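You operate a simulated robot arm through the tools that you are given. There is no shell and no other tool.

Carry out the task below with a simulated robot arm. There is one attempt and no reset: what you move stays moved.

TASK
Empty the teal and purple cups into the wide brown bowl.
Fine: both back on their saucers, nothing spilt; leave the third cup as it is.

It is judged by the outcome, as a careful person would: the job done as asked, and still so three seconds after it is handed in. It fails if anything else is knocked over, pushed out of place, dropped, spilled or broken.

THE ROBOT
A 7-joint arm with a three-finger gripper, fixed in place. Base frame: the origin is at the foot of the arm, x ahead of it, y to its left, z up; the work surface is at about z = 74. Lengths are in cm, angles in degrees, forces in N, time in s.
Its first joint turns from -166.0 to 166.0 degrees. Payload 2.69 kg.
Tool frame: the origin (TCP) lies between the finger pads and is the grasp point; the fingertips stand 3 cm ahead of it; z points along the fingers, y is the line along which they close. The gripper opens to 12.8 cm. The gripper's body begins 11.7 cm behind the TCP.
Orientation is that of the tool frame in the base frame, as a unit quaternion [x, y, z, w]. With the fingers straight down and closing along the base's y, the tool's x points along the base's -x, its y along +y and its z along -z.

THE INTERFACE
- The arm moves only by the tool arm_command. Its arguments are lists of equal length, an entry for each row: "slide": the shift along the base's x, y, z in units of 150 mm (1.0 is 150 mm), a list of three; "dr": the turn, a rotation vector about the base's x, y, z in units of 60 degrees (1.0 is 60 degrees), a list of three; "jaw": the finger opening in cm, from 0 to 12.8. In form: {"slide": [[tx, ty, tz], ...], "dr": [[ax, ay, az], ...], "jaw": [jaw, ...]}. A call has 1 to 20 rows; each row is the pose to reach, as a shift and turn from the pose commanded when the call began. A call with a number of a shift or a turn outside -1 to 1 is refused whole. A row lasts 0.2 s, in which the tool goes at most 5 cm and 8.6 degrees; a call with a longer step from one row to the next is refused whole, and so is a gripper value outside its range. Where a pose cannot be reached the arm comes as near as it can. A force on the tool above 40 N (or 10 N above the force at the start of the call, whichever is more), or a blocked arm, ends the call early, and 0.2 s more pass. Each finger halts on what it meets, pressing with about 27 N; the grip force reading is that of the motor and also rises with nothing between the fingers. The clock runs only during rows and for 0.2 s after the last one: add rows that repeat a pose to give the fingers time. It gives the time, the measured TCP pose, the force on the tool (base axes), the opening and the grip force at its end, in the units of the frame above (readings bear some noise), with the torque about the TCP (base axes, N m) and any sound that the robot's microphone picked up.
- Cameras (640 x 400 px; columns grow to the right, rows downward): "scene" is fixed at [4.96, -64.97, 135.61]; the picture's right is [0.53, -0.85, 0.00], its down [-0.30, -0.19, -0.94] and it looks along [0.79, 0.50, -0.35] (base axes); focal length 323 px, centre (320, 200). "wrist" rides on the gripper at [5.8, 5.4, -13.1] in the tool frame; the picture's right is [-0.68, 0.74, 0.00], its down [-0.62, -0.57, -0.55] and it looks along [-0.40, -0.37, 0.84] (tool axes); focal length 234 px, centre (320, 200). There is no depth. A picture from a camera that has moved, and an enlarged one, comes with that camera's place and axes in the base frame and with its lens.
- camera(camera): a new picture of that camera. The clock stands still meanwhile.
- move_column(by): slides the trunk up (or, below 0, down) by that many cm; the arm rides with it, the base frame stays. It gives what a move gives, with no picture.
- inspect(camera, box): a new picture of the part [left, top, right, bottom] of that camera's present view, enlarged. The clock stands still meanwhile.
- close_job(): hands the job in; it is judged then, once.

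Places have to be worked out from the pictures, the camera data and where the tool is seen. Open the gripper and draw the arm clear of the work before you hand the job in, unless the task says otherwise.

The tools are called after ">>>" by a JSON object that holds its "method" and its "body". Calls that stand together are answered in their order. arm_command: Moves the arm, as the interface text tells. Its arguments: {"type":"object","properties":{"slide":{"type":"array"},"dr":{"type":"array"},"jaw":{"type":"array"}},"required":["slide","dr","jaw"]} The other tools are called the same way: move_column (by) slides the trunk up or down; camera (camera) takes a picture; inspect (camera, box) takes an enlarged picture of a part of a camera's view; close_job () hands the job in.

At the start:

```text
clock: 0.0
tool_pos: [79.57, -1.59, 118.01]
ee_rot: [-0.001, 1.0, 0.0, -0.001]
ft_force: [0.1, 0.1, 0.3]
torque: [-0.01, -0.01, 0.02]
finger_gap: 12.84
grasp_force: 0.1
trunk travel left (down, up): [-15.0, 20.0]
```

scene: 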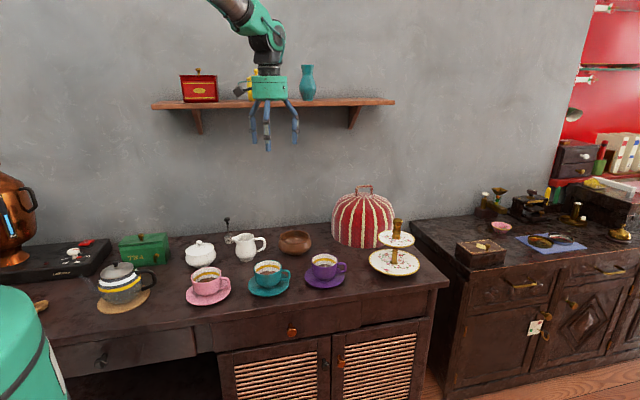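
wrist: 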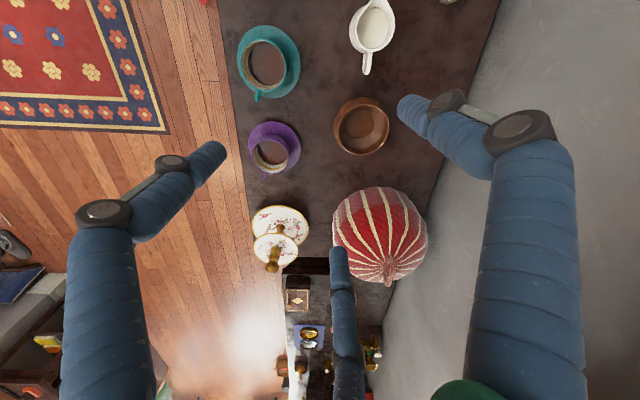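

I'll begin by looking closely at the cups and bowl from both cameras.

>>> {"method": "inspect", "body": {"camera": "scene", "box": [170, 210, 430, 320]}}

>>> {"method": "inspect", "body": {"camera": "wrist", "box": [220, 0, 440, 200]}}

```text
2.46 times, centred on (300, 265) of scene
camera zoom: at [4.96, -64.97, 135.61], right [0.53, -0.85, 0.0], down [-0.3, -0.19, -0.94], along [0.79, 0.5, -0.35], focal length 795 px, centre (369, 40)
```

zoom: 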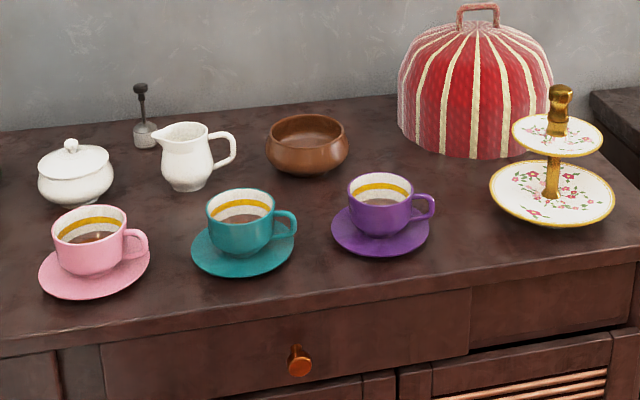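

```text
2.00 times, centred on (330, 100) of wrist
camera zoom: at [73.85, 3.81, 131.02], right [0.68, 0.74, 0.0], down [0.62, -0.57, 0.55], along [0.4, -0.37, -0.84], focal length 468 px, centre (300, 400)
```

zoom: 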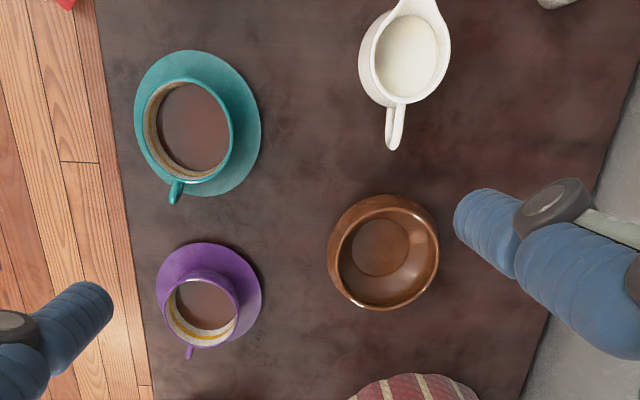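

The cups are in a diagonal row: teal is near (69,-6), purple near (81,-18), and the bowl near (90,1). Both handles point roughly toward -y. Before touching a cup I'll check that the arm can do the pouring tilt, with the gripper empty and high in free air, starting with 60° about y.

>>> {"method": "arm_command", "body": {"slide": [[0, 0, 0], [0, 0, 0], [0, 0, 0], [0, 0, 0], [0, 0, 0], [0, 0, 0], [0, 0, 0], [0, 0, 0], [0, 0, 0], [0, 0, 0]], "dr": [[0, -0.125, 0], [0, -0.25, 0], [0, -0.375, 0], [0, -0.5, 0], [0, -0.625, 0], [0, -0.75, 0], [0, -0.875, 0], [0, -1, 0], [0, -1, 0], [0, -1, 0]], "jaw": [12.8, 12.8, 12.8, 12.8, 12.8, 12.8, 12.8, 12.8, 12.8, 12.8]}}

```text
clock: 2.2
tool_pos: [79.77, -1.3, 118.03]
ee_rot: [-0.001, 0.878, 0.002, 0.479]
ft_force: [0.0, -0.1, -1.1]
torque: [-0.02, -0.07, -0.02]
finger_gap: 12.78
grasp_force: 0.0
trunk travel left (down, up): [-15.0, 20.0]
```

The first 60° went fine. I'll tilt a further 60° and move toward the pouring spot above the bowl to see whether the arm reaches it.

>>> {"method": "arm_command", "body": {"slide": [[0.05, 0.02, -0.1], [0.1, 0.04, -0.2], [0.2, 0.06, -0.3], [0.3, 0.08, -0.4], [0.4, 0.1, -0.5], [0.5, 0.13, -0.6], [0.6, 0.15, -0.7], [0.7, 0.17, -0.8], [0.7, 0.17, -0.8], [0.7, 0.17, -0.8], [0.7, 0.17, -0.8]], "dr": [[0, -0.125, 0], [0, -0.25, 0], [0, -0.375, 0], [0, -0.5, 0], [0, -0.625, 0], [0, -0.75, 0], [0, -0.875, 0], [0, -1, 0], [0, -1, 0], [0, -1, 0], [0, -1, 0]], "jaw": [12.8, 12.8, 12.8, 12.8, 12.8, 12.8, 12.8, 12.8, 12.8, 12.8, 12.8]}}

>>> {"method": "camera", "body": {"camera": "scene"}}

>>> {"method": "camera", "body": {"camera": "wrist"}}

```text
clock: 4.6
tool_pos: [90.06, 1.05, 106.08]
ee_rot: [0.0, 0.501, 0.0, 0.866]
ft_force: [-0.1, -0.8, 0.3]
torque: [0.03, 0.0, -0.04]
finger_gap: 12.81
grasp_force: 0.1
out of reach, approached as far as the arm can: row 1, 2
trunk travel left (down, up): [-15.0, 20.0]
```

```text
taken
```

scene: 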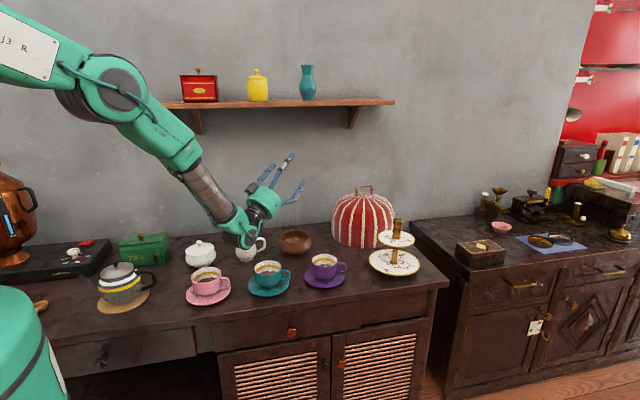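

```text
taken
camera wrist: at [81.73, 6.4, 94.35], right [-0.34, 0.74, 0.59], down [-0.78, -0.57, 0.26], along [0.52, -0.37, 0.77], focal length 234 px, centre (320, 200)
```

wrist: 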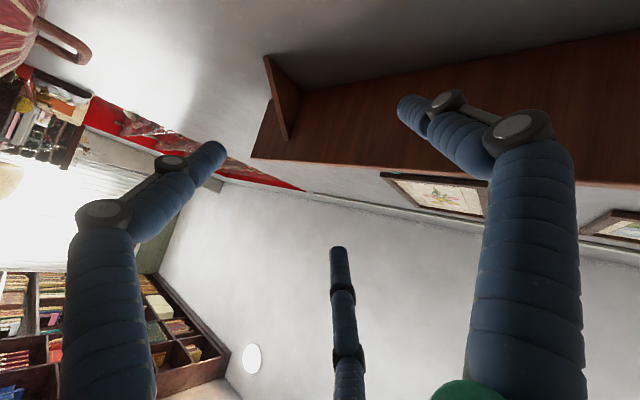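

The arm reaches a 120° tilt at (90,1,106) with the wrist still clear of the table, so the pour is feasible. I'll tilt back to vertical the way I came.

>>> {"method": "arm_command", "body": {"slide": [[-0.05, -0.02, 0.1], [-0.1, -0.04, 0.2], [-0.2, -0.06, 0.3], [-0.3, -0.08, 0.4], [-0.4, -0.1, 0.5], [-0.5, -0.13, 0.6], [-0.6, -0.15, 0.7], [-0.7, -0.17, 0.8], [-0.7, -0.17, 0.8]], "dr": [[0, 0.125, 0], [0, 0.25, 0], [0, 0.375, 0], [0, 0.5, 0], [0, 0.625, 0], [0, 0.75, 0], [0, 0.875, 0], [0, 1, 0], [0, 1, 0]], "jaw": [12.8, 12.8, 12.8, 12.8, 12.8, 12.8, 12.8, 12.8, 12.8]}}

>>> {"method": "arm_command", "body": {"slide": [[-0.08, -0.03, 0], [-0.16, -0.06, 0], [-0.24, -0.09, 0], [-0.32, -0.12, 0], [-0.4, -0.15, 0], [-0.48, -0.18, 0], [-0.56, -0.21, 0], [-0.66, -0.25, 0], [-0.66, -0.25, 0], [-0.66, -0.25, 0]], "dr": [[0, 0.125, 0], [0, 0.25, 0], [0, 0.375, 0], [0, 0.5, 0], [0, 0.625, 0], [0, 0.75, 0], [0, 0.875, 0], [0, 1, 0], [0, 1, 0], [0, 1, 0]], "jaw": [12.8, 12.8, 12.8, 12.8, 12.8, 12.8, 12.8, 12.8, 12.8, 12.8]}}

```text
clock: 6.6
tool_pos: [79.55, -1.6, 118.07]
ee_rot: [0.0, 0.866, 0.0, 0.499]
ft_force: [-0.5, 0.4, 0.1]
torque: [0.0, 0.01, -0.01]
finger_gap: 12.81
grasp_force: 0.1
trunk travel left (down, up): [-15.0, 20.0]
```

```text
clock: 8.8
tool_pos: [69.52, -5.14, 118.0]
ee_rot: [0.0, 1.0, 0.0, 0.001]
ft_force: [-0.9, -0.3, 0.4]
torque: [0.04, 0.0, 0.02]
finger_gap: 12.8
grasp_force: 0.0
out of reach, approached as far as the arm can: row 2, 3
trunk travel left (down, up): [-15.0, 20.0]
```

The tool is vertical again above the teal cup. I'll turn it about -96° so the closing line misses the handle, and descend to z≈103 for a closer look.

>>> {"method": "arm_command", "body": {"slide": [[0, 0, -0.05], [0, 0, -0.1], [0, 0, -0.2], [0, 0, -0.3], [0, 0, -0.4], [0, 0, -0.5], [0, 0, -0.6], [0, 0, -0.7], [0, 0, -0.8], [0, 0, -1], [0, 0, -1]], "dr": [[0, 0, -0.125], [0, 0, -0.25], [0, 0, -0.375], [0, 0, -0.5], [0, 0, -0.625], [0, 0, -0.75], [0, 0, -0.875], [0, 0, -1], [0, 0, -1], [0, 0, -1], [0, 0, -1]], "jaw": [12.8, 12.8, 12.8, 12.8, 12.8, 12.8, 12.8, 12.8, 12.8, 12.8, 12.8]}}

>>> {"method": "arm_command", "body": {"slide": [[0, 0, 0], [0, 0, 0], [0, 0, 0], [0, 0, 0], [0, 0, 0], [0, 0, 0], [0, 0, 0]], "dr": [[0, 0, -0.125], [0, 0, -0.25], [0, 0, -0.375], [0, 0, -0.5], [0, 0, -0.6], [0, 0, -0.6], [0, 0, -0.6]], "jaw": [12.8, 12.8, 12.8, 12.8, 12.8, 12.8, 12.8]}}

>>> {"method": "camera", "body": {"camera": "wrist"}}

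>>> {"method": "camera", "body": {"camera": "scene"}}

```text
clock: 11.2
tool_pos: [69.7, -5.36, 103.02]
ee_rot: [0.5, 0.866, 0.0, 0.0]
ft_force: [0.1, 0.3, -0.7]
torque: [0.02, 0.03, -0.01]
finger_gap: 12.82
grasp_force: 0.0
trunk travel left (down, up): [-15.0, 20.0]
```

```text
clock: 12.8
tool_pos: [69.7, -5.33, 103.24]
ee_rot: [0.743, 0.67, 0.001, 0.0]
ft_force: [0.3, 0.6, 0.1]
torque: [-0.03, 0.0, 0.0]
finger_gap: 12.83
grasp_force: 0.0
trunk travel left (down, up): [-15.0, 20.0]
```

```text
taken
camera wrist: at [75.72, -0.06, 116.03], right [0.66, -0.75, 0.0], down [-0.63, -0.55, 0.55], along [-0.41, -0.36, -0.84], focal length 234 px, centre (320, 200)
```

wrist: 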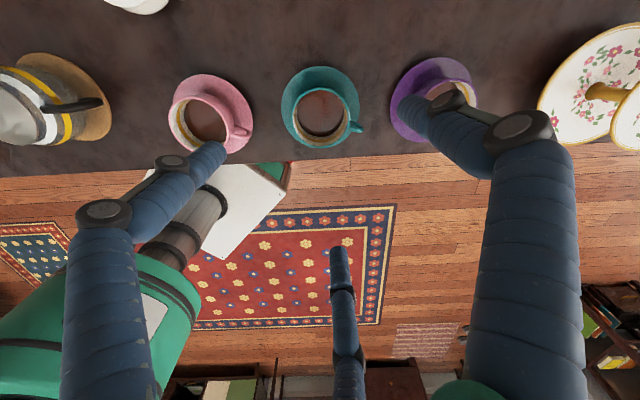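

```text
taken
```

scene: 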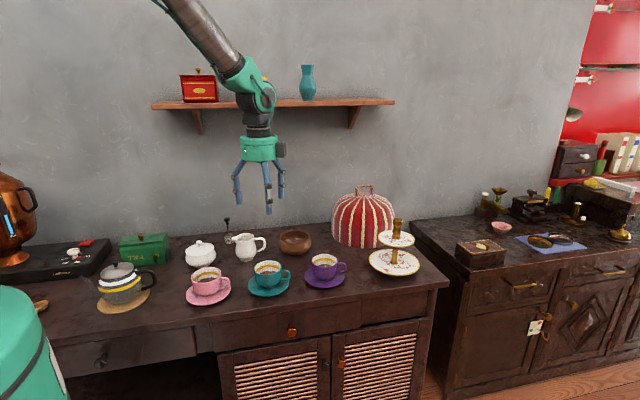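

The hand is nearly centred over the teal cup. I'll zoom in on all three cups to pin down their positions and sizes.

>>> {"method": "inspect", "body": {"camera": "wrist", "box": [260, 50, 400, 160]}}

>>> {"method": "inspect", "body": {"camera": "scene", "box": [230, 240, 310, 310]}}

```text
3.64 times, centred on (330, 105) of wrist
camera zoom: at [75.72, -0.06, 116.03], right [0.66, -0.75, 0.0], down [-0.63, -0.55, 0.55], along [-0.41, -0.36, -0.84], focal length 852 px, centre (284, 546)
```

zoom: 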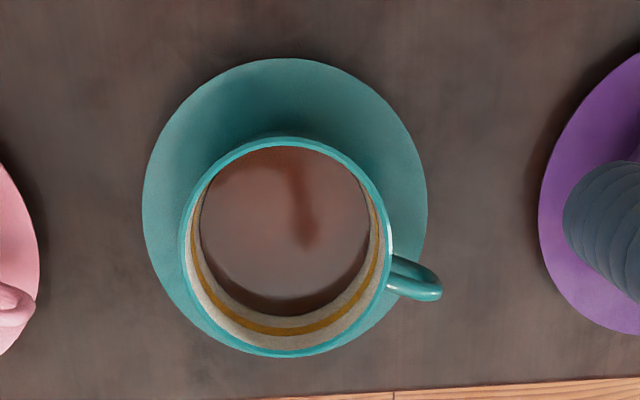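

```text
5.71 times, centred on (270, 275) of scene
camera zoom: at [4.96, -64.97, 135.61], right [0.53, -0.85, 0.0], down [-0.3, -0.19, -0.94], along [0.79, 0.5, -0.35], focal length 1845 px, centre (606, -229)
```

zoom: 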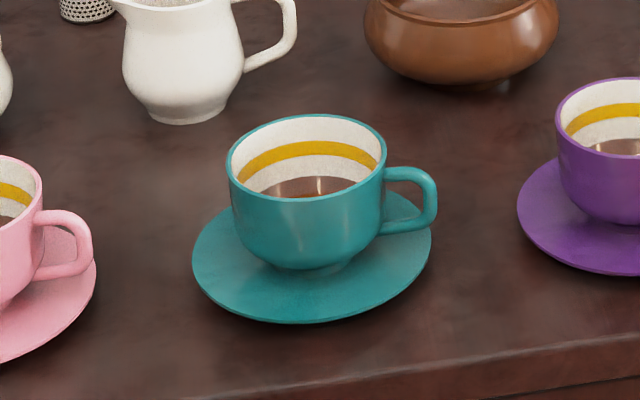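

The teal rim is centred at about (69.45,-5.65), z≈81, 8.5 cm across, with the handle at about -67°. I'll partly close the fingers up here to see how they really move.

>>> {"method": "arm_command", "body": {"slide": [[0, 0, 0], [0, 0, 0], [0, 0, 0]], "dr": [[0, 0, 0], [0, 0, 0], [0, 0, 0]], "jaw": [8.5, 8.5, 8.5]}}

>>> {"method": "camera", "body": {"camera": "wrist"}}

>>> {"method": "inspect", "body": {"camera": "scene", "box": [210, 120, 310, 220]}}

```text
clock: 13.6
tool_pos: [69.74, -5.27, 103.08]
ee_rot: [0.743, 0.669, 0.0, 0.0]
ft_force: [0.5, -0.6, 0.6]
torque: [-0.03, -0.01, 0.0]
finger_gap: 8.51
grasp_force: 0.1
trunk travel left (down, up): [-15.0, 20.0]
```

```text
taken
camera wrist: at [75.72, -0.06, 116.03], right [0.66, -0.75, 0.0], down [-0.63, -0.55, 0.55], along [-0.41, -0.36, -0.84], focal length 234 px, centre (320, 200)
```

wrist: 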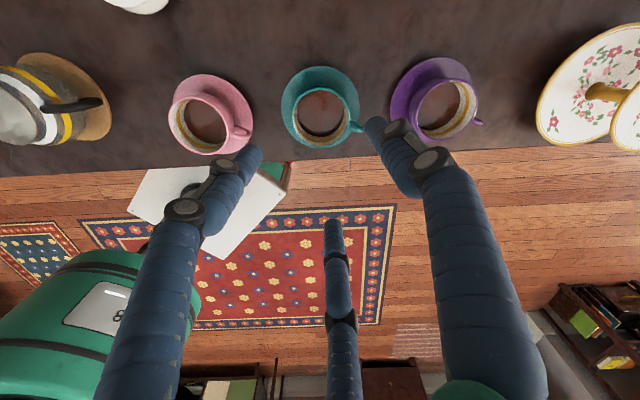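

```text
4.00 times, centred on (260, 170) of scene
camera zoom: at [4.96, -64.97, 135.61], right [0.53, -0.85, 0.0], down [-0.3, -0.19, -0.94], along [0.79, 0.5, -0.35], focal length 1292 px, centre (560, 320)
```

zoom: 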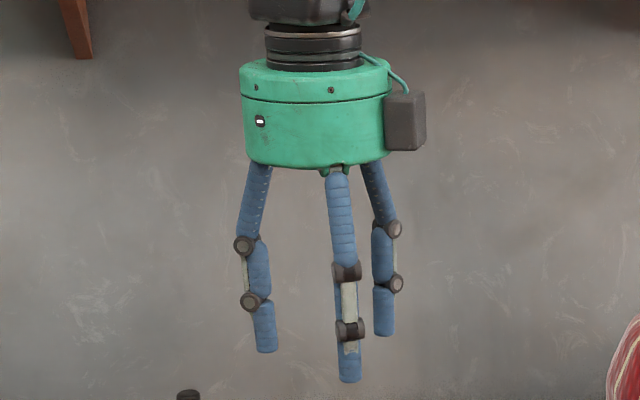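

The hand looks three-fingered, but this yaw keeps every finger away from the handle whichever way it really works. I'll open fully, align over the rim centre and come down to z≈88, still above the cup.

>>> {"method": "arm_command", "body": {"slide": [[-0.018, -0.023, 0], [-0.018, -0.023, -0.1], [-0.018, -0.023, -0.25], [-0.018, -0.023, -0.4], [-0.018, -0.023, -0.55], [-0.018, -0.023, -0.7], [-0.018, -0.023, -0.85], [-0.018, -0.023, -1], [-0.018, -0.023, -1], [-0.018, -0.023, -1]], "dr": [[0, 0, 0], [0, 0, 0], [0, 0, 0], [0, 0, 0], [0, 0, 0], [0, 0, 0], [0, 0, 0], [0, 0, 0], [0, 0, 0], [0, 0, 0]], "jaw": [12.8, 12.8, 12.8, 12.8, 12.8, 12.8, 12.8, 12.8, 12.8, 12.8]}}

>>> {"method": "camera", "body": {"camera": "wrist"}}

>>> {"method": "inspect", "body": {"camera": "scene", "box": [200, 180, 340, 310]}}

```text
clock: 15.8
tool_pos: [69.35, -5.64, 88.14]
ee_rot: [0.743, 0.669, 0.0, 0.0]
ft_force: [-0.1, -0.3, 0.4]
torque: [-0.02, -0.01, 0.0]
finger_gap: 12.77
grasp_force: 0.1
trunk travel left (down, up): [-15.0, 20.0]
```

```text
taken
camera wrist: at [75.42, -0.46, 101.04], right [0.66, -0.75, 0.0], down [-0.63, -0.55, 0.55], along [-0.41, -0.36, -0.84], focal length 234 px, centre (320, 200)
```

wrist: 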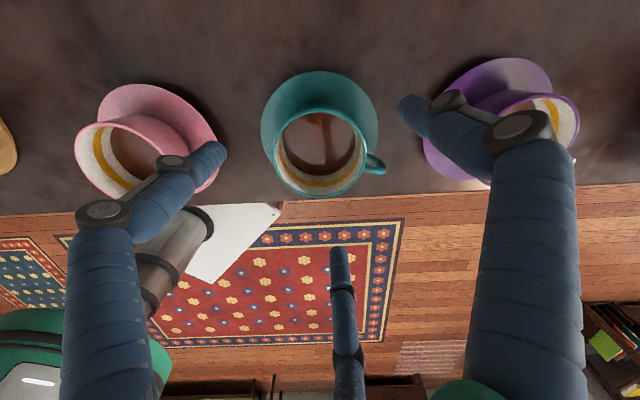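

```text
3.08 times, centred on (270, 245) of scene
camera zoom: at [4.96, -64.97, 135.61], right [0.53, -0.85, 0.0], down [-0.3, -0.19, -0.94], along [0.79, 0.5, -0.35], focal length 994 px, centre (474, 62)
```

zoom: 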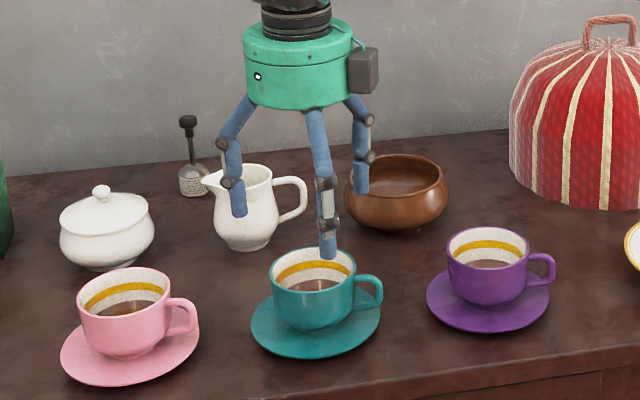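

The fingers bracket the cup evenly and the handle lies midway between two of them. I'll lower to z≈79.9, which puts the fingertips at about 76.9, just above the saucer, and watch the force.

>>> {"method": "arm_command", "body": {"slide": [[0.008, 0, -0.08], [0.008, 0, -0.16], [0.008, 0, -0.24], [0.008, 0, -0.32], [0.008, 0, -0.4], [0.008, 0, -0.46], [0.008, 0, -0.51], [0.008, 0, -0.545], [0.008, 0, -0.545], [0.008, 0, -0.545]], "dr": [[0, 0, 0], [0, 0, 0], [0, 0, 0], [0, 0, 0], [0, 0, 0], [0, 0, 0], [0, 0, 0], [0, 0, 0], [0, 0, 0], [0, 0, 0]], "jaw": [12.8, 12.8, 12.8, 12.8, 12.8, 12.8, 12.8, 12.8, 12.8, 12.8]}}

>>> {"method": "camera", "body": {"camera": "wrist"}}

>>> {"method": "inspect", "body": {"camera": "scene", "box": [200, 200, 340, 310]}}

```text
clock: 18.0
tool_pos: [69.55, -5.62, 79.9]
ee_rot: [0.743, 0.669, 0.0, 0.001]
ft_force: [0.5, -0.2, -0.5]
torque: [0.0, -0.03, -0.01]
finger_gap: 12.79
grasp_force: 0.1
trunk travel left (down, up): [-15.0, 20.0]
```

```text
taken
camera wrist: at [75.6, -0.42, 92.81], right [0.66, -0.75, 0.0], down [-0.63, -0.55, 0.55], along [-0.41, -0.36, -0.84], focal length 234 px, centre (320, 200)
```

wrist: 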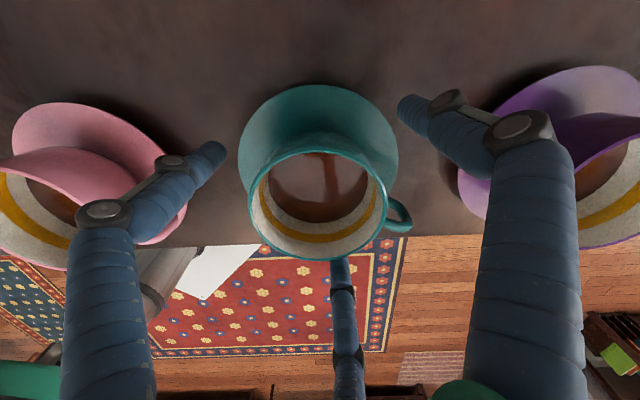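

```text
3.64 times, centred on (270, 255) of scene
camera zoom: at [4.96, -64.97, 135.61], right [0.53, -0.85, 0.0], down [-0.3, -0.19, -0.94], along [0.79, 0.5, -0.35], focal length 1174 px, centre (502, 0)
```

zoom: 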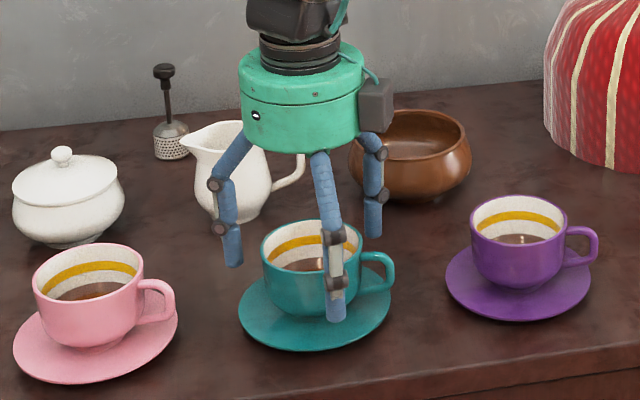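

The fingers sit around the cup clear of the saucer, with no force. I'll close slowly to just short of contact, then grip.

>>> {"method": "arm_command", "body": {"slide": [[0, 0, 0], [0, 0, 0], [0, 0, 0], [0, 0, 0], [0, 0, 0], [0, 0, 0]], "dr": [[0, 0, 0], [0, 0, 0], [0, 0, 0], [0, 0, 0], [0, 0, 0], [0, 0, 0]], "jaw": [11, 10, 9.5, 9.2, 9.0, 8.9]}}

>>> {"method": "camera", "body": {"camera": "wrist"}}

```text
clock: 19.4
tool_pos: [69.42, -5.72, 79.93]
ee_rot: [0.743, 0.669, 0.0, 0.0]
ft_force: [-0.8, 0.0, -0.2]
torque: [0.03, 0.0, 0.0]
finger_gap: 8.94
grasp_force: 0.4
trunk travel left (down, up): [-15.0, 20.0]
```

```text
taken
camera wrist: at [75.6, -0.42, 92.81], right [0.66, -0.75, 0.0], down [-0.63, -0.55, 0.55], along [-0.41, -0.36, -0.84], focal length 234 px, centre (320, 200)
```

wrist: 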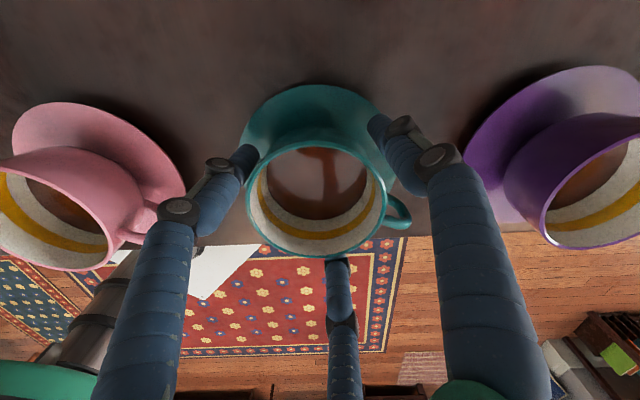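

The fingers are close to the wall all round and nothing has been pushed. Now I'll close further to grip.

>>> {"method": "arm_command", "body": {"slide": [[0, 0, 0], [0, 0, 0], [0, 0, 0], [0, 0, 0], [0, 0, 0], [0, 0, 0], [0, 0, 0], [0, 0, 0]], "dr": [[0, 0, 0], [0, 0, 0], [0, 0, 0], [0, 0, 0], [0, 0, 0], [0, 0, 0], [0, 0, 0], [0, 0, 0]], "jaw": [8.7, 8.5, 8.3, 8.1, 7.9, 7.5, 7.0, 7.0]}}

>>> {"method": "camera", "body": {"camera": "wrist"}}

>>> {"method": "inspect", "body": {"camera": "scene", "box": [200, 200, 340, 310]}}

```text
clock: 21.2
tool_pos: [69.54, -5.68, 79.83]
ee_rot: [0.743, 0.669, 0.001, 0.0]
ft_force: [-1.1, 0.6, -0.4]
torque: [0.01, -0.04, -0.01]
finger_gap: 8.34
grasp_force: 8.8
trunk travel left (down, up): [-15.0, 20.0]
```

```text
taken
camera wrist: at [75.6, -0.42, 92.81], right [0.66, -0.75, 0.0], down [-0.63, -0.55, 0.55], along [-0.41, -0.36, -0.84], focal length 234 px, centre (320, 200)
```

wrist: 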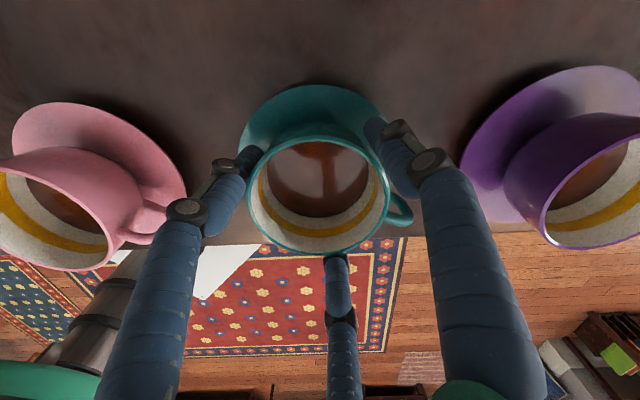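

```text
3.64 times, centred on (270, 255) of scene
camera zoom: at [4.96, -64.97, 135.61], right [0.53, -0.85, 0.0], down [-0.3, -0.19, -0.94], along [0.79, 0.5, -0.35], focal length 1174 px, centre (502, 0)
```

zoom: 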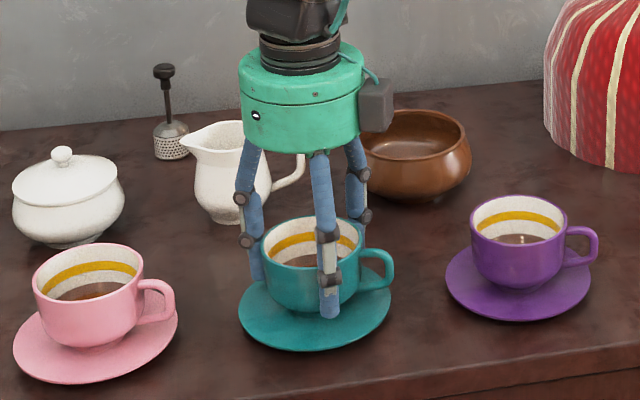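

The gap stopped at 8.34 cm on the cup with a light grip of 8.8 N. I'll command a tighter opening so the full grip force builds before lifting.

>>> {"method": "arm_command", "body": {"slide": [[0, 0, 0], [0, 0, 0], [0, 0, 0], [0, 0, 0]], "dr": [[0, 0, 0], [0, 0, 0], [0, 0, 0], [0, 0, 0]], "jaw": [6, 5, 4, 3.5]}}

```text
clock: 22.2
tool_pos: [69.54, -5.63, 79.76]
ee_rot: [0.743, 0.669, 0.0, -0.001]
ft_force: [-1.4, -0.6, -1.8]
torque: [-0.03, -0.01, -0.01]
finger_gap: 8.17
grasp_force: 27.2
trunk travel left (down, up): [-15.0, 20.0]
```

The grip is now 27 N. I'll lift slowly by 2 cm and check that the cup comes up cleanly and the saucer stays.

>>> {"method": "arm_command", "body": {"slide": [[0, 0, 0.02], [0, 0, 0.05], [0, 0, 0.08], [0, 0, 0.11], [0, 0, 0.135], [0, 0, 0.135]], "dr": [[0, 0, 0], [0, 0, 0], [0, 0, 0], [0, 0, 0], [0, 0, 0], [0, 0, 0]], "jaw": [3.5, 3.5, 3.5, 3.5, 3.5, 3.5]}}

>>> {"method": "camera", "body": {"camera": "wrist"}}

>>> {"method": "inspect", "body": {"camera": "scene", "box": [200, 200, 340, 310]}}

```text
clock: 23.6
tool_pos: [69.5, -5.56, 81.83]
ee_rot: [0.743, 0.669, 0.0, 0.0]
ft_force: [0.3, -0.1, -2.0]
torque: [0.04, -0.04, -0.03]
finger_gap: 8.14
grasp_force: 27.7
trunk travel left (down, up): [-15.0, 20.0]
```

```text
taken
camera wrist: at [75.57, -0.42, 94.79], right [0.66, -0.75, 0.0], down [-0.63, -0.55, 0.55], along [-0.41, -0.36, -0.84], focal length 234 px, centre (320, 200)
```

wrist: 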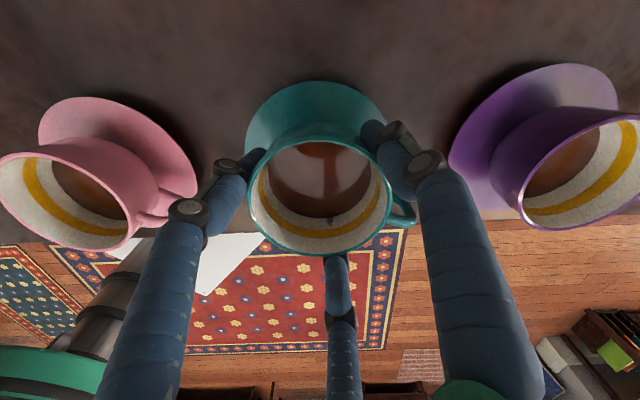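

```text
3.64 times, centred on (270, 255) of scene
camera zoom: at [4.96, -64.97, 135.61], right [0.53, -0.85, 0.0], down [-0.3, -0.19, -0.94], along [0.79, 0.5, -0.35], focal length 1174 px, centre (502, 0)
```

zoom: 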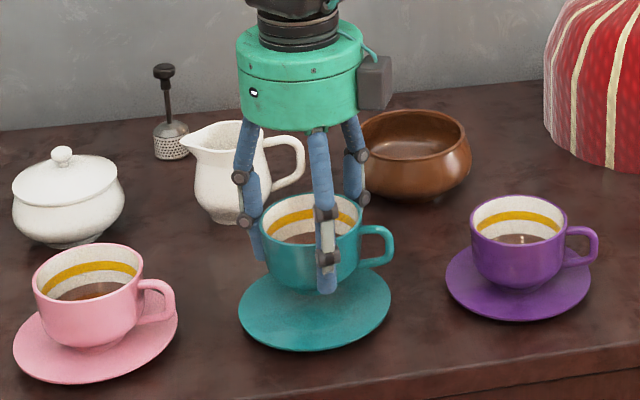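

The teal cup is up with its saucer undisturbed. I'll lift it smoothly and level to z≈96.8.

>>> {"method": "arm_command", "body": {"slide": [[0, 0, 0.03], [0, 0, 0.08], [0, 0, 0.15], [0, 0, 0.23], [0, 0, 0.32], [0, 0, 0.42], [0, 0, 0.52], [0, 0, 0.62], [0, 0, 0.72], [0, 0, 0.81], [0, 0, 0.89], [0, 0, 0.95], [0, 0, 0.985], [0, 0, 1.0], [0, 0, 1.0]], "dr": [[0, 0, 0], [0, 0, 0], [0, 0, 0], [0, 0, 0], [0, 0, 0], [0, 0, 0], [0, 0, 0], [0, 0, 0], [0, 0, 0], [0, 0, 0], [0, 0, 0], [0, 0, 0], [0, 0, 0], [0, 0, 0], [0, 0, 0]], "jaw": [3.5, 3.5, 3.5, 3.5, 3.5, 3.5, 3.5, 3.5, 3.5, 3.5, 3.5, 3.5, 3.5, 3.5, 3.5]}}

>>> {"method": "camera", "body": {"camera": "wrist"}}

```text
clock: 26.8
tool_pos: [69.57, -5.76, 96.87]
ee_rot: [0.743, 0.669, 0.0, 0.0]
ft_force: [0.2, -0.8, -1.8]
torque: [0.01, -0.02, 0.03]
finger_gap: 8.15
grasp_force: 26.6
trunk travel left (down, up): [-15.0, 20.0]
```

```text
taken
camera wrist: at [75.6, -0.42, 109.86], right [0.66, -0.75, 0.0], down [-0.63, -0.55, 0.55], along [-0.41, -0.36, -0.84], focal length 234 px, centre (320, 200)
```

wrist: 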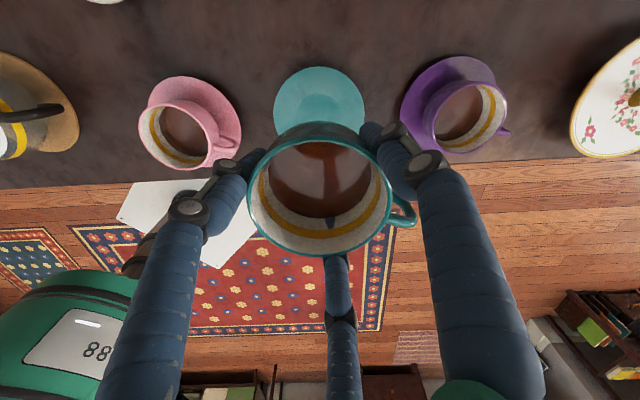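

The cup is level and steady, and the teal saucer stayed put. I'll carry it toward the bowl, yawing back so it can tip about the y axis.

>>> {"method": "arm_command", "body": {"slide": [[0.02, 0.01, 0], [0.06, 0.03, 0], [0.12, 0.05, 0], [0.18, 0.075, 0], [0.24, 0.1, 0], [0.3, 0.125, 0], [0.36, 0.15, 0], [0.42, 0.175, 0], [0.48, 0.2, 0], [0.54, 0.225, 0], [0.6, 0.25, 0], [0.64, 0.27, 0], [0.66, 0.28, 0], [0.667, 0.28, 0], [0.667, 0.28, 0]], "dr": [[0, 0, 0.03], [0, 0, 0.08], [0, 0, 0.16], [0, 0, 0.25], [0, 0, 0.34], [0, 0, 0.43], [0, 0, 0.52], [0, 0, 0.61], [0, 0, 0.7], [0, 0, 0.79], [0, 0, 0.88], [0, 0, 0.94], [0, 0, 0.98], [0, 0, 1.0], [0, 0, 1.0]], "jaw": [3.5, 3.5, 3.5, 3.5, 3.5, 3.5, 3.5, 3.5, 3.5, 3.5, 3.5, 3.5, 3.5, 3.5, 3.5]}}

>>> {"method": "arm_command", "body": {"slide": [[0.02, 0.01, 0], [0.05, 0.02, 0], [0.1, 0.03, 0], [0.15, 0.05, 0], [0.2, 0.07, 0], [0.25, 0.09, 0], [0.3, 0.11, 0], [0.34, 0.12, 0], [0.37, 0.13, 0], [0.38, 0.133, 0], [0.38, 0.133, 0]], "dr": [[0, 0, 0.03], [0, 0, 0.08], [0, 0, 0.15], [0, 0, 0.23], [0, 0, 0.31], [0, 0, 0.39], [0, 0, 0.47], [0, 0, 0.54], [0, 0, 0.58], [0, 0, 0.6], [0, 0, 0.6]], "jaw": [3.5, 3.5, 3.5, 3.5, 3.5, 3.5, 3.5, 3.5, 3.5, 3.5, 3.5]}}

>>> {"method": "camera", "body": {"camera": "wrist"}}

>>> {"method": "camera", "body": {"camera": "scene"}}

```text
clock: 30.0
tool_pos: [79.45, -1.38, 96.88]
ee_rot: [0.309, 0.951, 0.0, 0.0]
ft_force: [0.8, -0.3, -2.0]
torque: [-0.02, 0.03, 0.0]
finger_gap: 8.18
grasp_force: 27.0
trunk travel left (down, up): [-15.0, 20.0]
```

```text
clock: 32.4
tool_pos: [85.36, 0.58, 96.89]
ee_rot: [0.0, 1.0, 0.001, 0.0]
ft_force: [0.6, -0.2, -2.2]
torque: [-0.05, -0.03, -0.02]
finger_gap: 8.19
grasp_force: 27.0
trunk travel left (down, up): [-15.0, 20.0]
```

```text
taken
camera wrist: at [79.52, 5.92, 109.85], right [0.68, 0.74, 0.0], down [0.62, -0.57, 0.55], along [0.4, -0.37, -0.84], focal length 234 px, centre (320, 200)
```

wrist: 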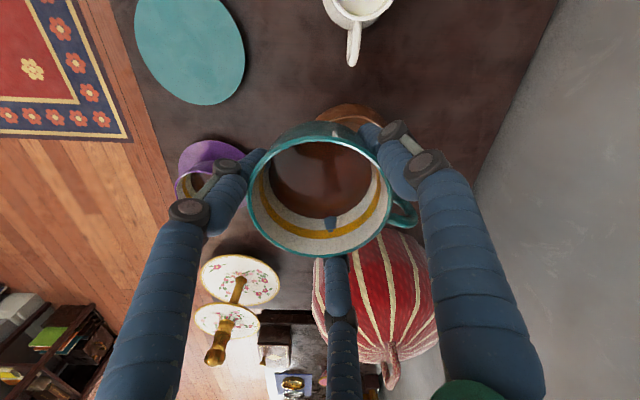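

```text
taken
```

scene: 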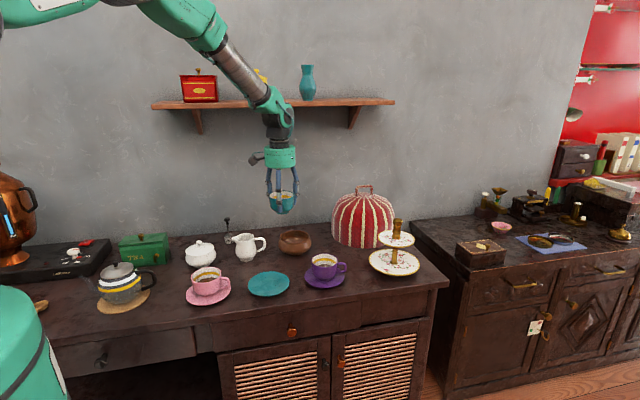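

The cup is level near the bowl. I'll zoom on the bowl in the scene view to fix its centre and rim height before tipping.

>>> {"method": "inspect", "body": {"camera": "scene", "box": [225, 180, 345, 270]}}

>>> {"method": "inspect", "body": {"camera": "wrist", "box": [220, 60, 460, 280]}}

```text
4.44 times, centred on (285, 225) of scene
camera zoom: at [4.96, -64.97, 135.61], right [0.53, -0.85, 0.0], down [-0.3, -0.19, -0.94], along [0.79, 0.5, -0.35], focal length 1435 px, centre (476, 89)
```

zoom: 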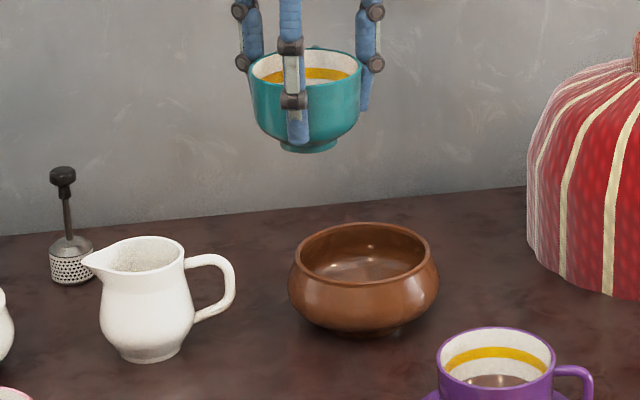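

```text
1.82 times, centred on (340, 170) of wrist
camera zoom: at [79.52, 5.92, 109.85], right [0.68, 0.74, 0.0], down [0.62, -0.57, 0.55], along [0.4, -0.37, -0.84], focal length 426 px, centre (284, 254)
```

zoom: 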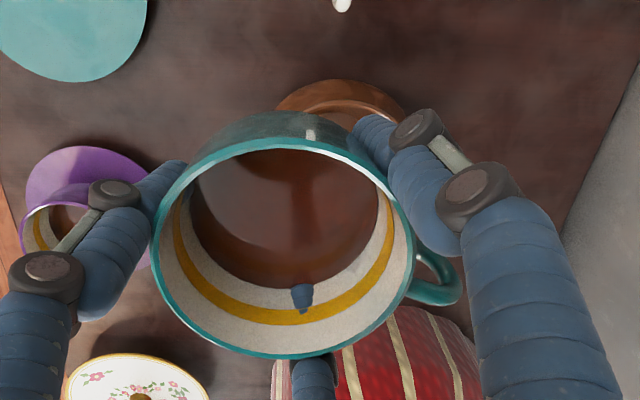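

The bowl rim is centred near (90.3, 0.7) at z≈80.2, with an opening about 10 cm across. I'll yaw 30° more so the pouring lip lies midway between fingers and the stream misses them, edging closer to the bowl as I do.

>>> {"method": "arm_command", "body": {"slide": [[0.02, 0.002, 0], [0.05, 0.004, 0], [0.08, 0.006, 0], [0.11, 0.008, 0], [0.14, 0.01, 0], [0.165, 0.0127, 0], [0.185, 0.0127, 0], [0.185, 0.0127, 0]], "dr": [[0, 0, 0.04], [0, 0, 0.11], [0, 0, 0.19], [0, 0, 0.28], [0, 0, 0.37], [0, 0, 0.45], [0, 0, 0.5], [0, 0, 0.5]], "jaw": [3.5, 3.5, 3.5, 3.5, 3.5, 3.5, 3.5, 3.5]}}

>>> {"method": "camera", "body": {"camera": "wrist"}}

```text
clock: 34.2
tool_pos: [88.03, 0.67, 96.88]
ee_rot: [-0.26, 0.966, -0.001, 0.0]
ft_force: [0.4, 0.3, -2.4]
torque: [0.0, -0.01, 0.03]
finger_gap: 8.17
grasp_force: 27.6
trunk travel left (down, up): [-15.0, 20.0]
```

```text
taken
camera wrist: at [80.43, 2.45, 109.86], right [0.22, 0.98, 0.0], down [0.82, -0.18, 0.55], along [0.54, -0.12, -0.84], focal length 234 px, centre (320, 200)
```

wrist: 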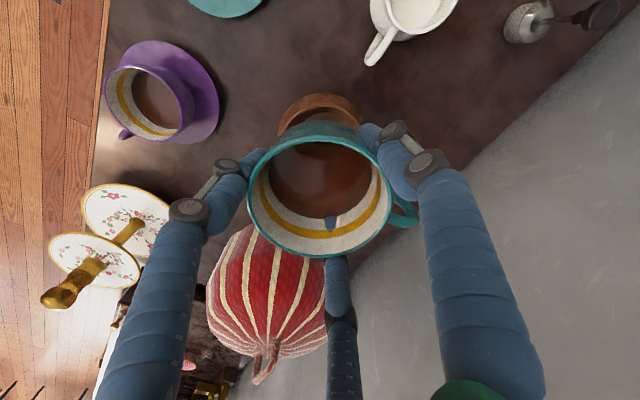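

The bowl is directly beyond the pouring lip in this view, so it's laterally aligned. I'll move in with a slight 20° tilt, short of pouring, and lower the cup over the bowl.

>>> {"method": "arm_command", "body": {"slide": [[0.015, 0, -0.01], [0.04, -0.001, -0.03], [0.08, -0.002, -0.06], [0.12, -0.003, -0.1], [0.16, -0.004, -0.15], [0.2, -0.005, -0.2], [0.24, -0.006, -0.25], [0.28, -0.008, -0.3], [0.32, -0.009, -0.35], [0.36, -0.01, -0.4], [0.4, -0.011, -0.44], [0.43, -0.012, -0.475], [0.455, -0.013, -0.5], [0.467, -0.013, -0.51], [0.467, -0.013, -0.51]], "dr": [[0, -0.01, 0], [0, -0.03, 0], [0, -0.055, 0], [0, -0.085, 0], [0, -0.115, 0], [0, -0.145, 0], [0, -0.175, 0], [0, -0.205, 0], [0, -0.235, 0], [0, -0.265, 0], [0, -0.29, 0], [0, -0.31, 0], [0, -0.325, 0], [0, -0.333, 0], [0, -0.333, 0]], "jaw": [3.5, 3.5, 3.5, 3.5, 3.5, 3.5, 3.5, 3.5, 3.5, 3.5, 3.5, 3.5, 3.5, 3.5, 3.5]}}

>>> {"method": "camera", "body": {"camera": "wrist"}}

>>> {"method": "inspect", "body": {"camera": "scene", "box": [215, 170, 345, 270]}}

```text
clock: 37.4
tool_pos: [95.02, 0.56, 89.34]
ee_rot: [-0.255, 0.951, -0.045, 0.166]
ft_force: [-0.7, 0.1, -2.2]
torque: [0.02, 0.0, -0.01]
finger_gap: 8.16
grasp_force: 27.4
trunk travel left (down, up): [-15.0, 20.0]
```

```text
taken
camera wrist: at [83.38, 2.25, 98.72], right [0.2, 0.98, 0.07], down [0.58, -0.18, 0.79], along [0.79, -0.12, -0.6], focal length 234 px, centre (320, 200)
```

wrist: 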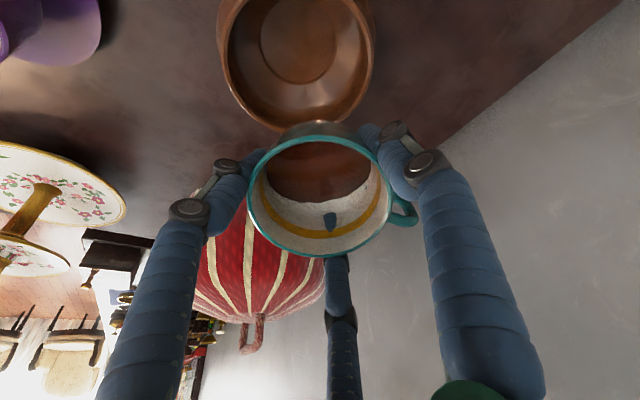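

```text
4.00 times, centred on (280, 220) of scene
camera zoom: at [4.96, -64.97, 135.61], right [0.53, -0.85, 0.0], down [-0.3, -0.19, -0.94], along [0.79, 0.5, -0.35], focal length 1292 px, centre (480, 120)
```

zoom: 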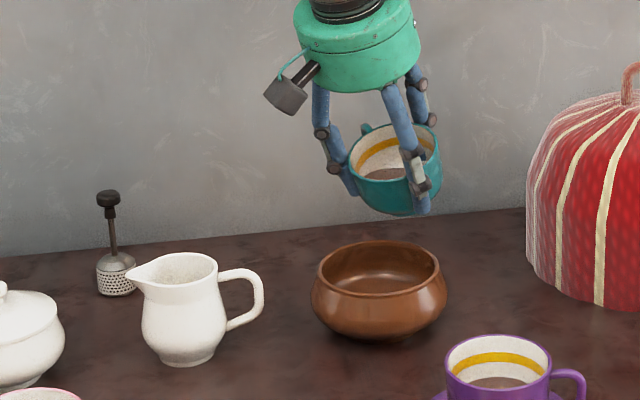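

The lip is over the bowl opening. I'll tilt slowly from 20° to 40°, keeping the lip fixed over the bowl, and look at how the liquid behaves.

>>> {"method": "arm_command", "body": {"slide": [[0.004, -0.003, 0.002], [0.008, -0.006, 0.004], [0.011, -0.009, 0.007], [0.013, -0.01, 0.009], [0.015, -0.01, 0.012], [0.013, -0.01, 0.021], [0.01, -0.01, 0.031], [0.007, -0.01, 0.041], [0.003, -0.01, 0.05], [0, -0.01, 0.06]], "dr": [[0, -0.033, 0], [0, -0.067, 0], [0, -0.1, 0], [0, -0.133, 0], [0, -0.167, 0], [0, -0.2, 0], [0, -0.233, 0], [0, -0.267, 0], [0, -0.3, 0], [0, -0.333, 0]], "jaw": [3.5, 3.5, 3.5, 3.5, 3.5, 3.5, 3.5, 3.5, 3.5, 3.5]}}

>>> {"method": "camera", "body": {"camera": "wrist"}}

>>> {"method": "inspect", "body": {"camera": "scene", "box": [215, 170, 345, 270]}}

```text
clock: 39.6
tool_pos: [95.13, 0.45, 90.15]
ee_rot: [-0.244, 0.908, -0.088, 0.329]
ft_force: [0.0, 1.1, -1.6]
torque: [-0.01, 0.04, 0.01]
finger_gap: 8.2
grasp_force: 27.0
trunk travel left (down, up): [-15.0, 20.0]
```

```text
taken
camera wrist: at [80.78, 2.14, 95.08], right [0.17, 0.98, 0.14], down [0.27, -0.18, 0.94], along [0.95, -0.12, -0.3], focal length 234 px, centre (320, 200)
```

wrist: 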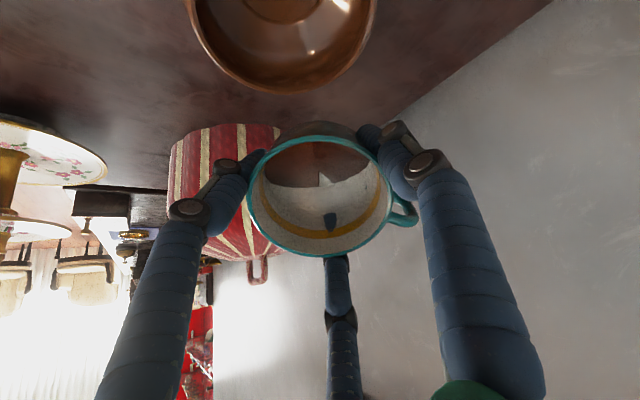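

```text
4.00 times, centred on (280, 220) of scene
camera zoom: at [4.96, -64.97, 135.61], right [0.53, -0.85, 0.0], down [-0.3, -0.19, -0.94], along [0.79, 0.5, -0.35], focal length 1292 px, centre (480, 120)
```

zoom: 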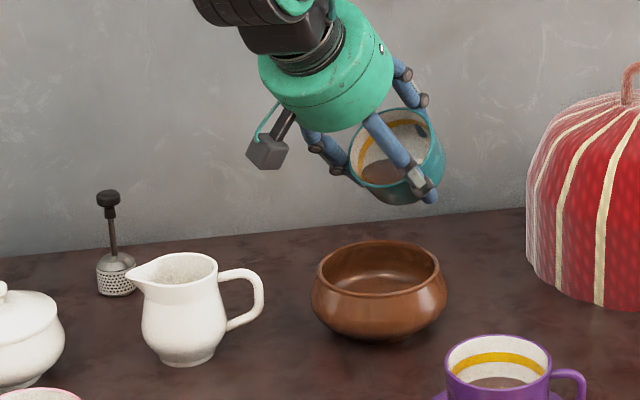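

At 40° the liquid has reached near the lip but nothing is flowing yet. I'll continue slowly to about 56°, keeping the lip over the bowl centre.

>>> {"method": "arm_command", "body": {"slide": [[-0.003, 0, 0.006], [-0.006, 0, 0.012], [-0.009, 0, 0.018], [-0.012, 0, 0.024], [-0.015, 0, 0.03], [-0.018, 0, 0.036], [-0.022, 0, 0.042], [-0.026, 0, 0.05]], "dr": [[0, -0.033, 0], [0, -0.067, 0], [0, -0.1, 0], [0, -0.133, 0], [0, -0.167, 0], [0, -0.2, 0], [0, -0.233, 0], [0, -0.267, 0]], "jaw": [3.5, 3.5, 3.5, 3.5, 3.5, 3.5, 3.5, 3.5]}}

>>> {"method": "camera", "body": {"camera": "wrist"}}

>>> {"method": "inspect", "body": {"camera": "scene", "box": [215, 170, 345, 270]}}

```text
clock: 41.4
tool_pos: [94.58, 0.32, 90.85]
ee_rot: [-0.229, 0.853, -0.122, 0.453]
ft_force: [0.1, -0.6, -1.2]
torque: [-0.03, 0.05, -0.01]
finger_gap: 8.16
grasp_force: 27.1
trunk travel left (down, up): [-15.0, 20.0]
```

```text
taken
camera wrist: at [79.55, 2.11, 91.61], right [0.12, 0.98, 0.18], down [0.0, -0.18, 0.98], along [0.99, -0.12, -0.02], focal length 234 px, centre (320, 200)
```

wrist: 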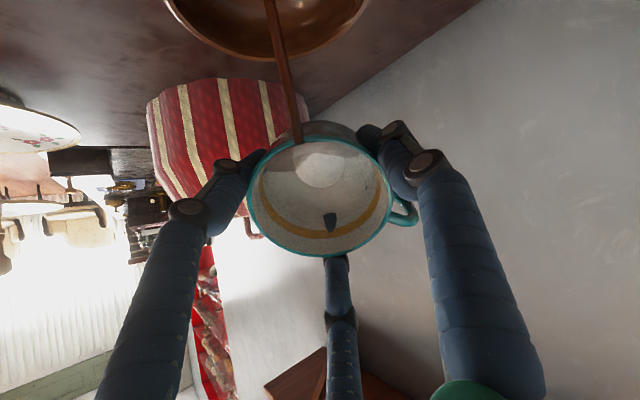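

```text
4.00 times, centred on (280, 220) of scene
camera zoom: at [4.96, -64.97, 135.61], right [0.53, -0.85, 0.0], down [-0.3, -0.19, -0.94], along [0.79, 0.5, -0.35], focal length 1292 px, centre (480, 120)
```

zoom: 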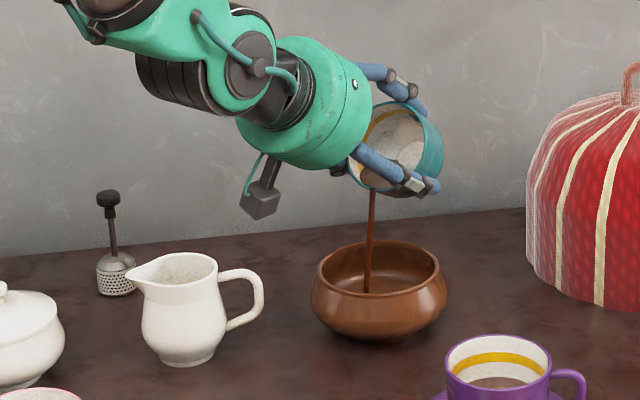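

A clean stream is falling vertically into the bowl. I'll keep tilting to about 76° with the lip held over the bowl.

>>> {"method": "arm_command", "body": {"slide": [[-0.008, 0, 0.009], [-0.016, 0, 0.018], [-0.024, 0, 0.027], [-0.032, 0, 0.036], [-0.04, 0, 0.045], [-0.048, 0, 0.054], [-0.056, 0, 0.063], [-0.064, 0, 0.072], [-0.072, 0, 0.081], [-0.08, 0, 0.09], [-0.08, 0, 0.09], [-0.08, 0, 0.09]], "dr": [[0, -0.033, 0], [0, -0.067, 0], [0, -0.1, 0], [0, -0.133, 0], [0, -0.167, 0], [0, -0.2, 0], [0, -0.233, 0], [0, -0.267, 0], [0, -0.3, 0], [0, -0.333, 0], [0, -0.333, 0], [0, -0.333, 0]], "jaw": [3.5, 3.5, 3.5, 3.5, 3.5, 3.5, 3.5, 3.5, 3.5, 3.5, 3.5, 3.5]}}

>>> {"method": "camera", "body": {"camera": "wrist"}}

>>> {"method": "inspect", "body": {"camera": "scene", "box": [215, 170, 345, 270]}}

```text
clock: 44.0
tool_pos: [93.57, 0.45, 92.24]
ee_rot: [-0.205, 0.761, -0.159, 0.594]
ft_force: [0.0, 0.3, -2.5]
torque: [0.01, 0.04, 0.02]
finger_gap: 8.18
grasp_force: 26.8
trunk travel left (down, up): [-15.0, 20.0]
```

```text
taken
camera wrist: at [78.94, 2.15, 87.77], right [0.05, 0.98, 0.21], down [-0.33, -0.18, 0.92], along [0.94, -0.12, 0.32], focal length 234 px, centre (320, 200)
```

wrist: 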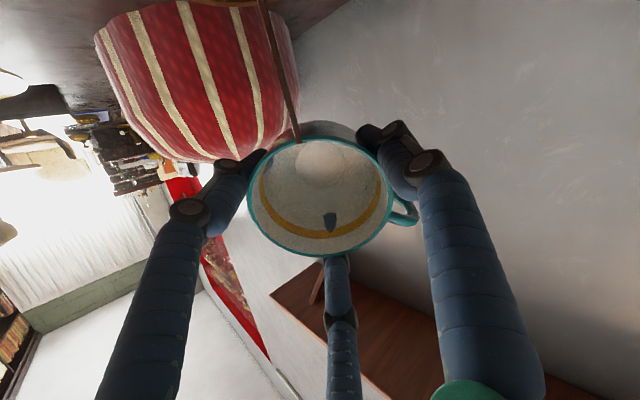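

```text
4.00 times, centred on (280, 220) of scene
camera zoom: at [4.96, -64.97, 135.61], right [0.53, -0.85, 0.0], down [-0.3, -0.19, -0.94], along [0.79, 0.5, -0.35], focal length 1292 px, centre (480, 120)
```

zoom: 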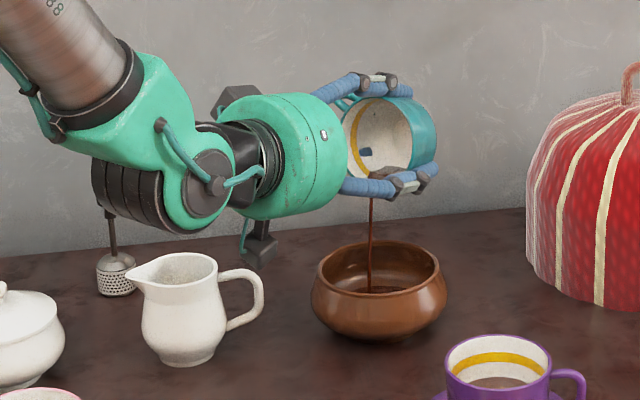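

The flow is thinning and still going cleanly into the bowl. I'll hold a moment and then continue to 90° while rising slightly for clearance.

>>> {"method": "arm_command", "body": {"slide": [[0, 0, 0], [0, 0, 0], [0, 0, 0], [-0.01, 0, 0.017], [-0.021, 0, 0.034], [-0.032, 0, 0.051], [-0.043, 0, 0.068], [-0.054, 0, 0.086], [-0.065, 0, 0.104], [-0.075, 0, 0.12], [-0.075, 0, 0.12], [-0.075, 0, 0.12], [-0.075, 0, 0.12], [-0.075, 0, 0.12]], "dr": [[0, 0, 0], [0, 0, 0], [0, 0, 0], [0, -0.033, 0], [0, -0.067, 0], [0, -0.1, 0], [0, -0.133, 0], [0, -0.167, 0], [0, -0.2, 0], [0, -0.233, 0], [0, -0.233, 0], [0, -0.233, 0], [0, -0.233, 0], [0, -0.233, 0]], "jaw": [3.5, 3.5, 3.5, 3.5, 3.5, 3.5, 3.5, 3.5, 3.5, 3.5, 3.5, 3.5, 3.5, 3.5]}}

>>> {"method": "camera", "body": {"camera": "wrist"}}

>>> {"method": "inspect", "body": {"camera": "scene", "box": [215, 170, 345, 270]}}

```text
clock: 47.0
tool_pos: [92.43, 0.49, 94.0]
ee_rot: [-0.183, 0.683, -0.184, 0.682]
ft_force: [0.0, 0.7, -2.2]
torque: [0.01, 0.02, 0.01]
finger_gap: 8.16
grasp_force: 26.7
trunk travel left (down, up): [-15.0, 20.0]
```

```text
taken
camera wrist: at [79.32, 2.13, 86.17], right [0.0, 0.98, 0.22], down [-0.55, -0.18, 0.82], along [0.84, -0.12, 0.53], focal length 234 px, centre (320, 200)
```

wrist: 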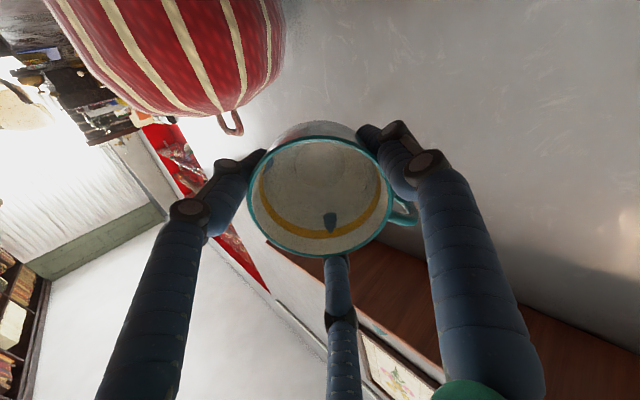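

```text
4.00 times, centred on (280, 220) of scene
camera zoom: at [4.96, -64.97, 135.61], right [0.53, -0.85, 0.0], down [-0.3, -0.19, -0.94], along [0.79, 0.5, -0.35], focal length 1292 px, centre (480, 120)
```

zoom: 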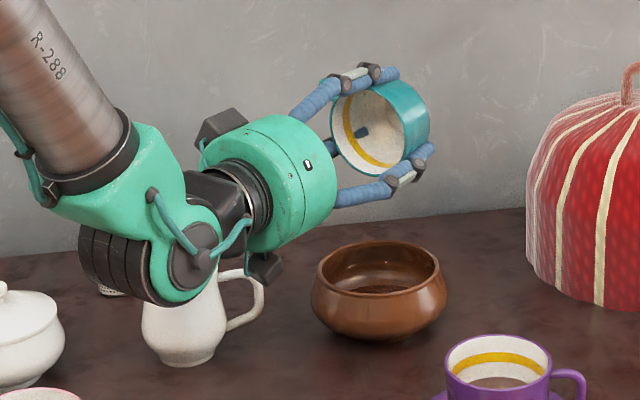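

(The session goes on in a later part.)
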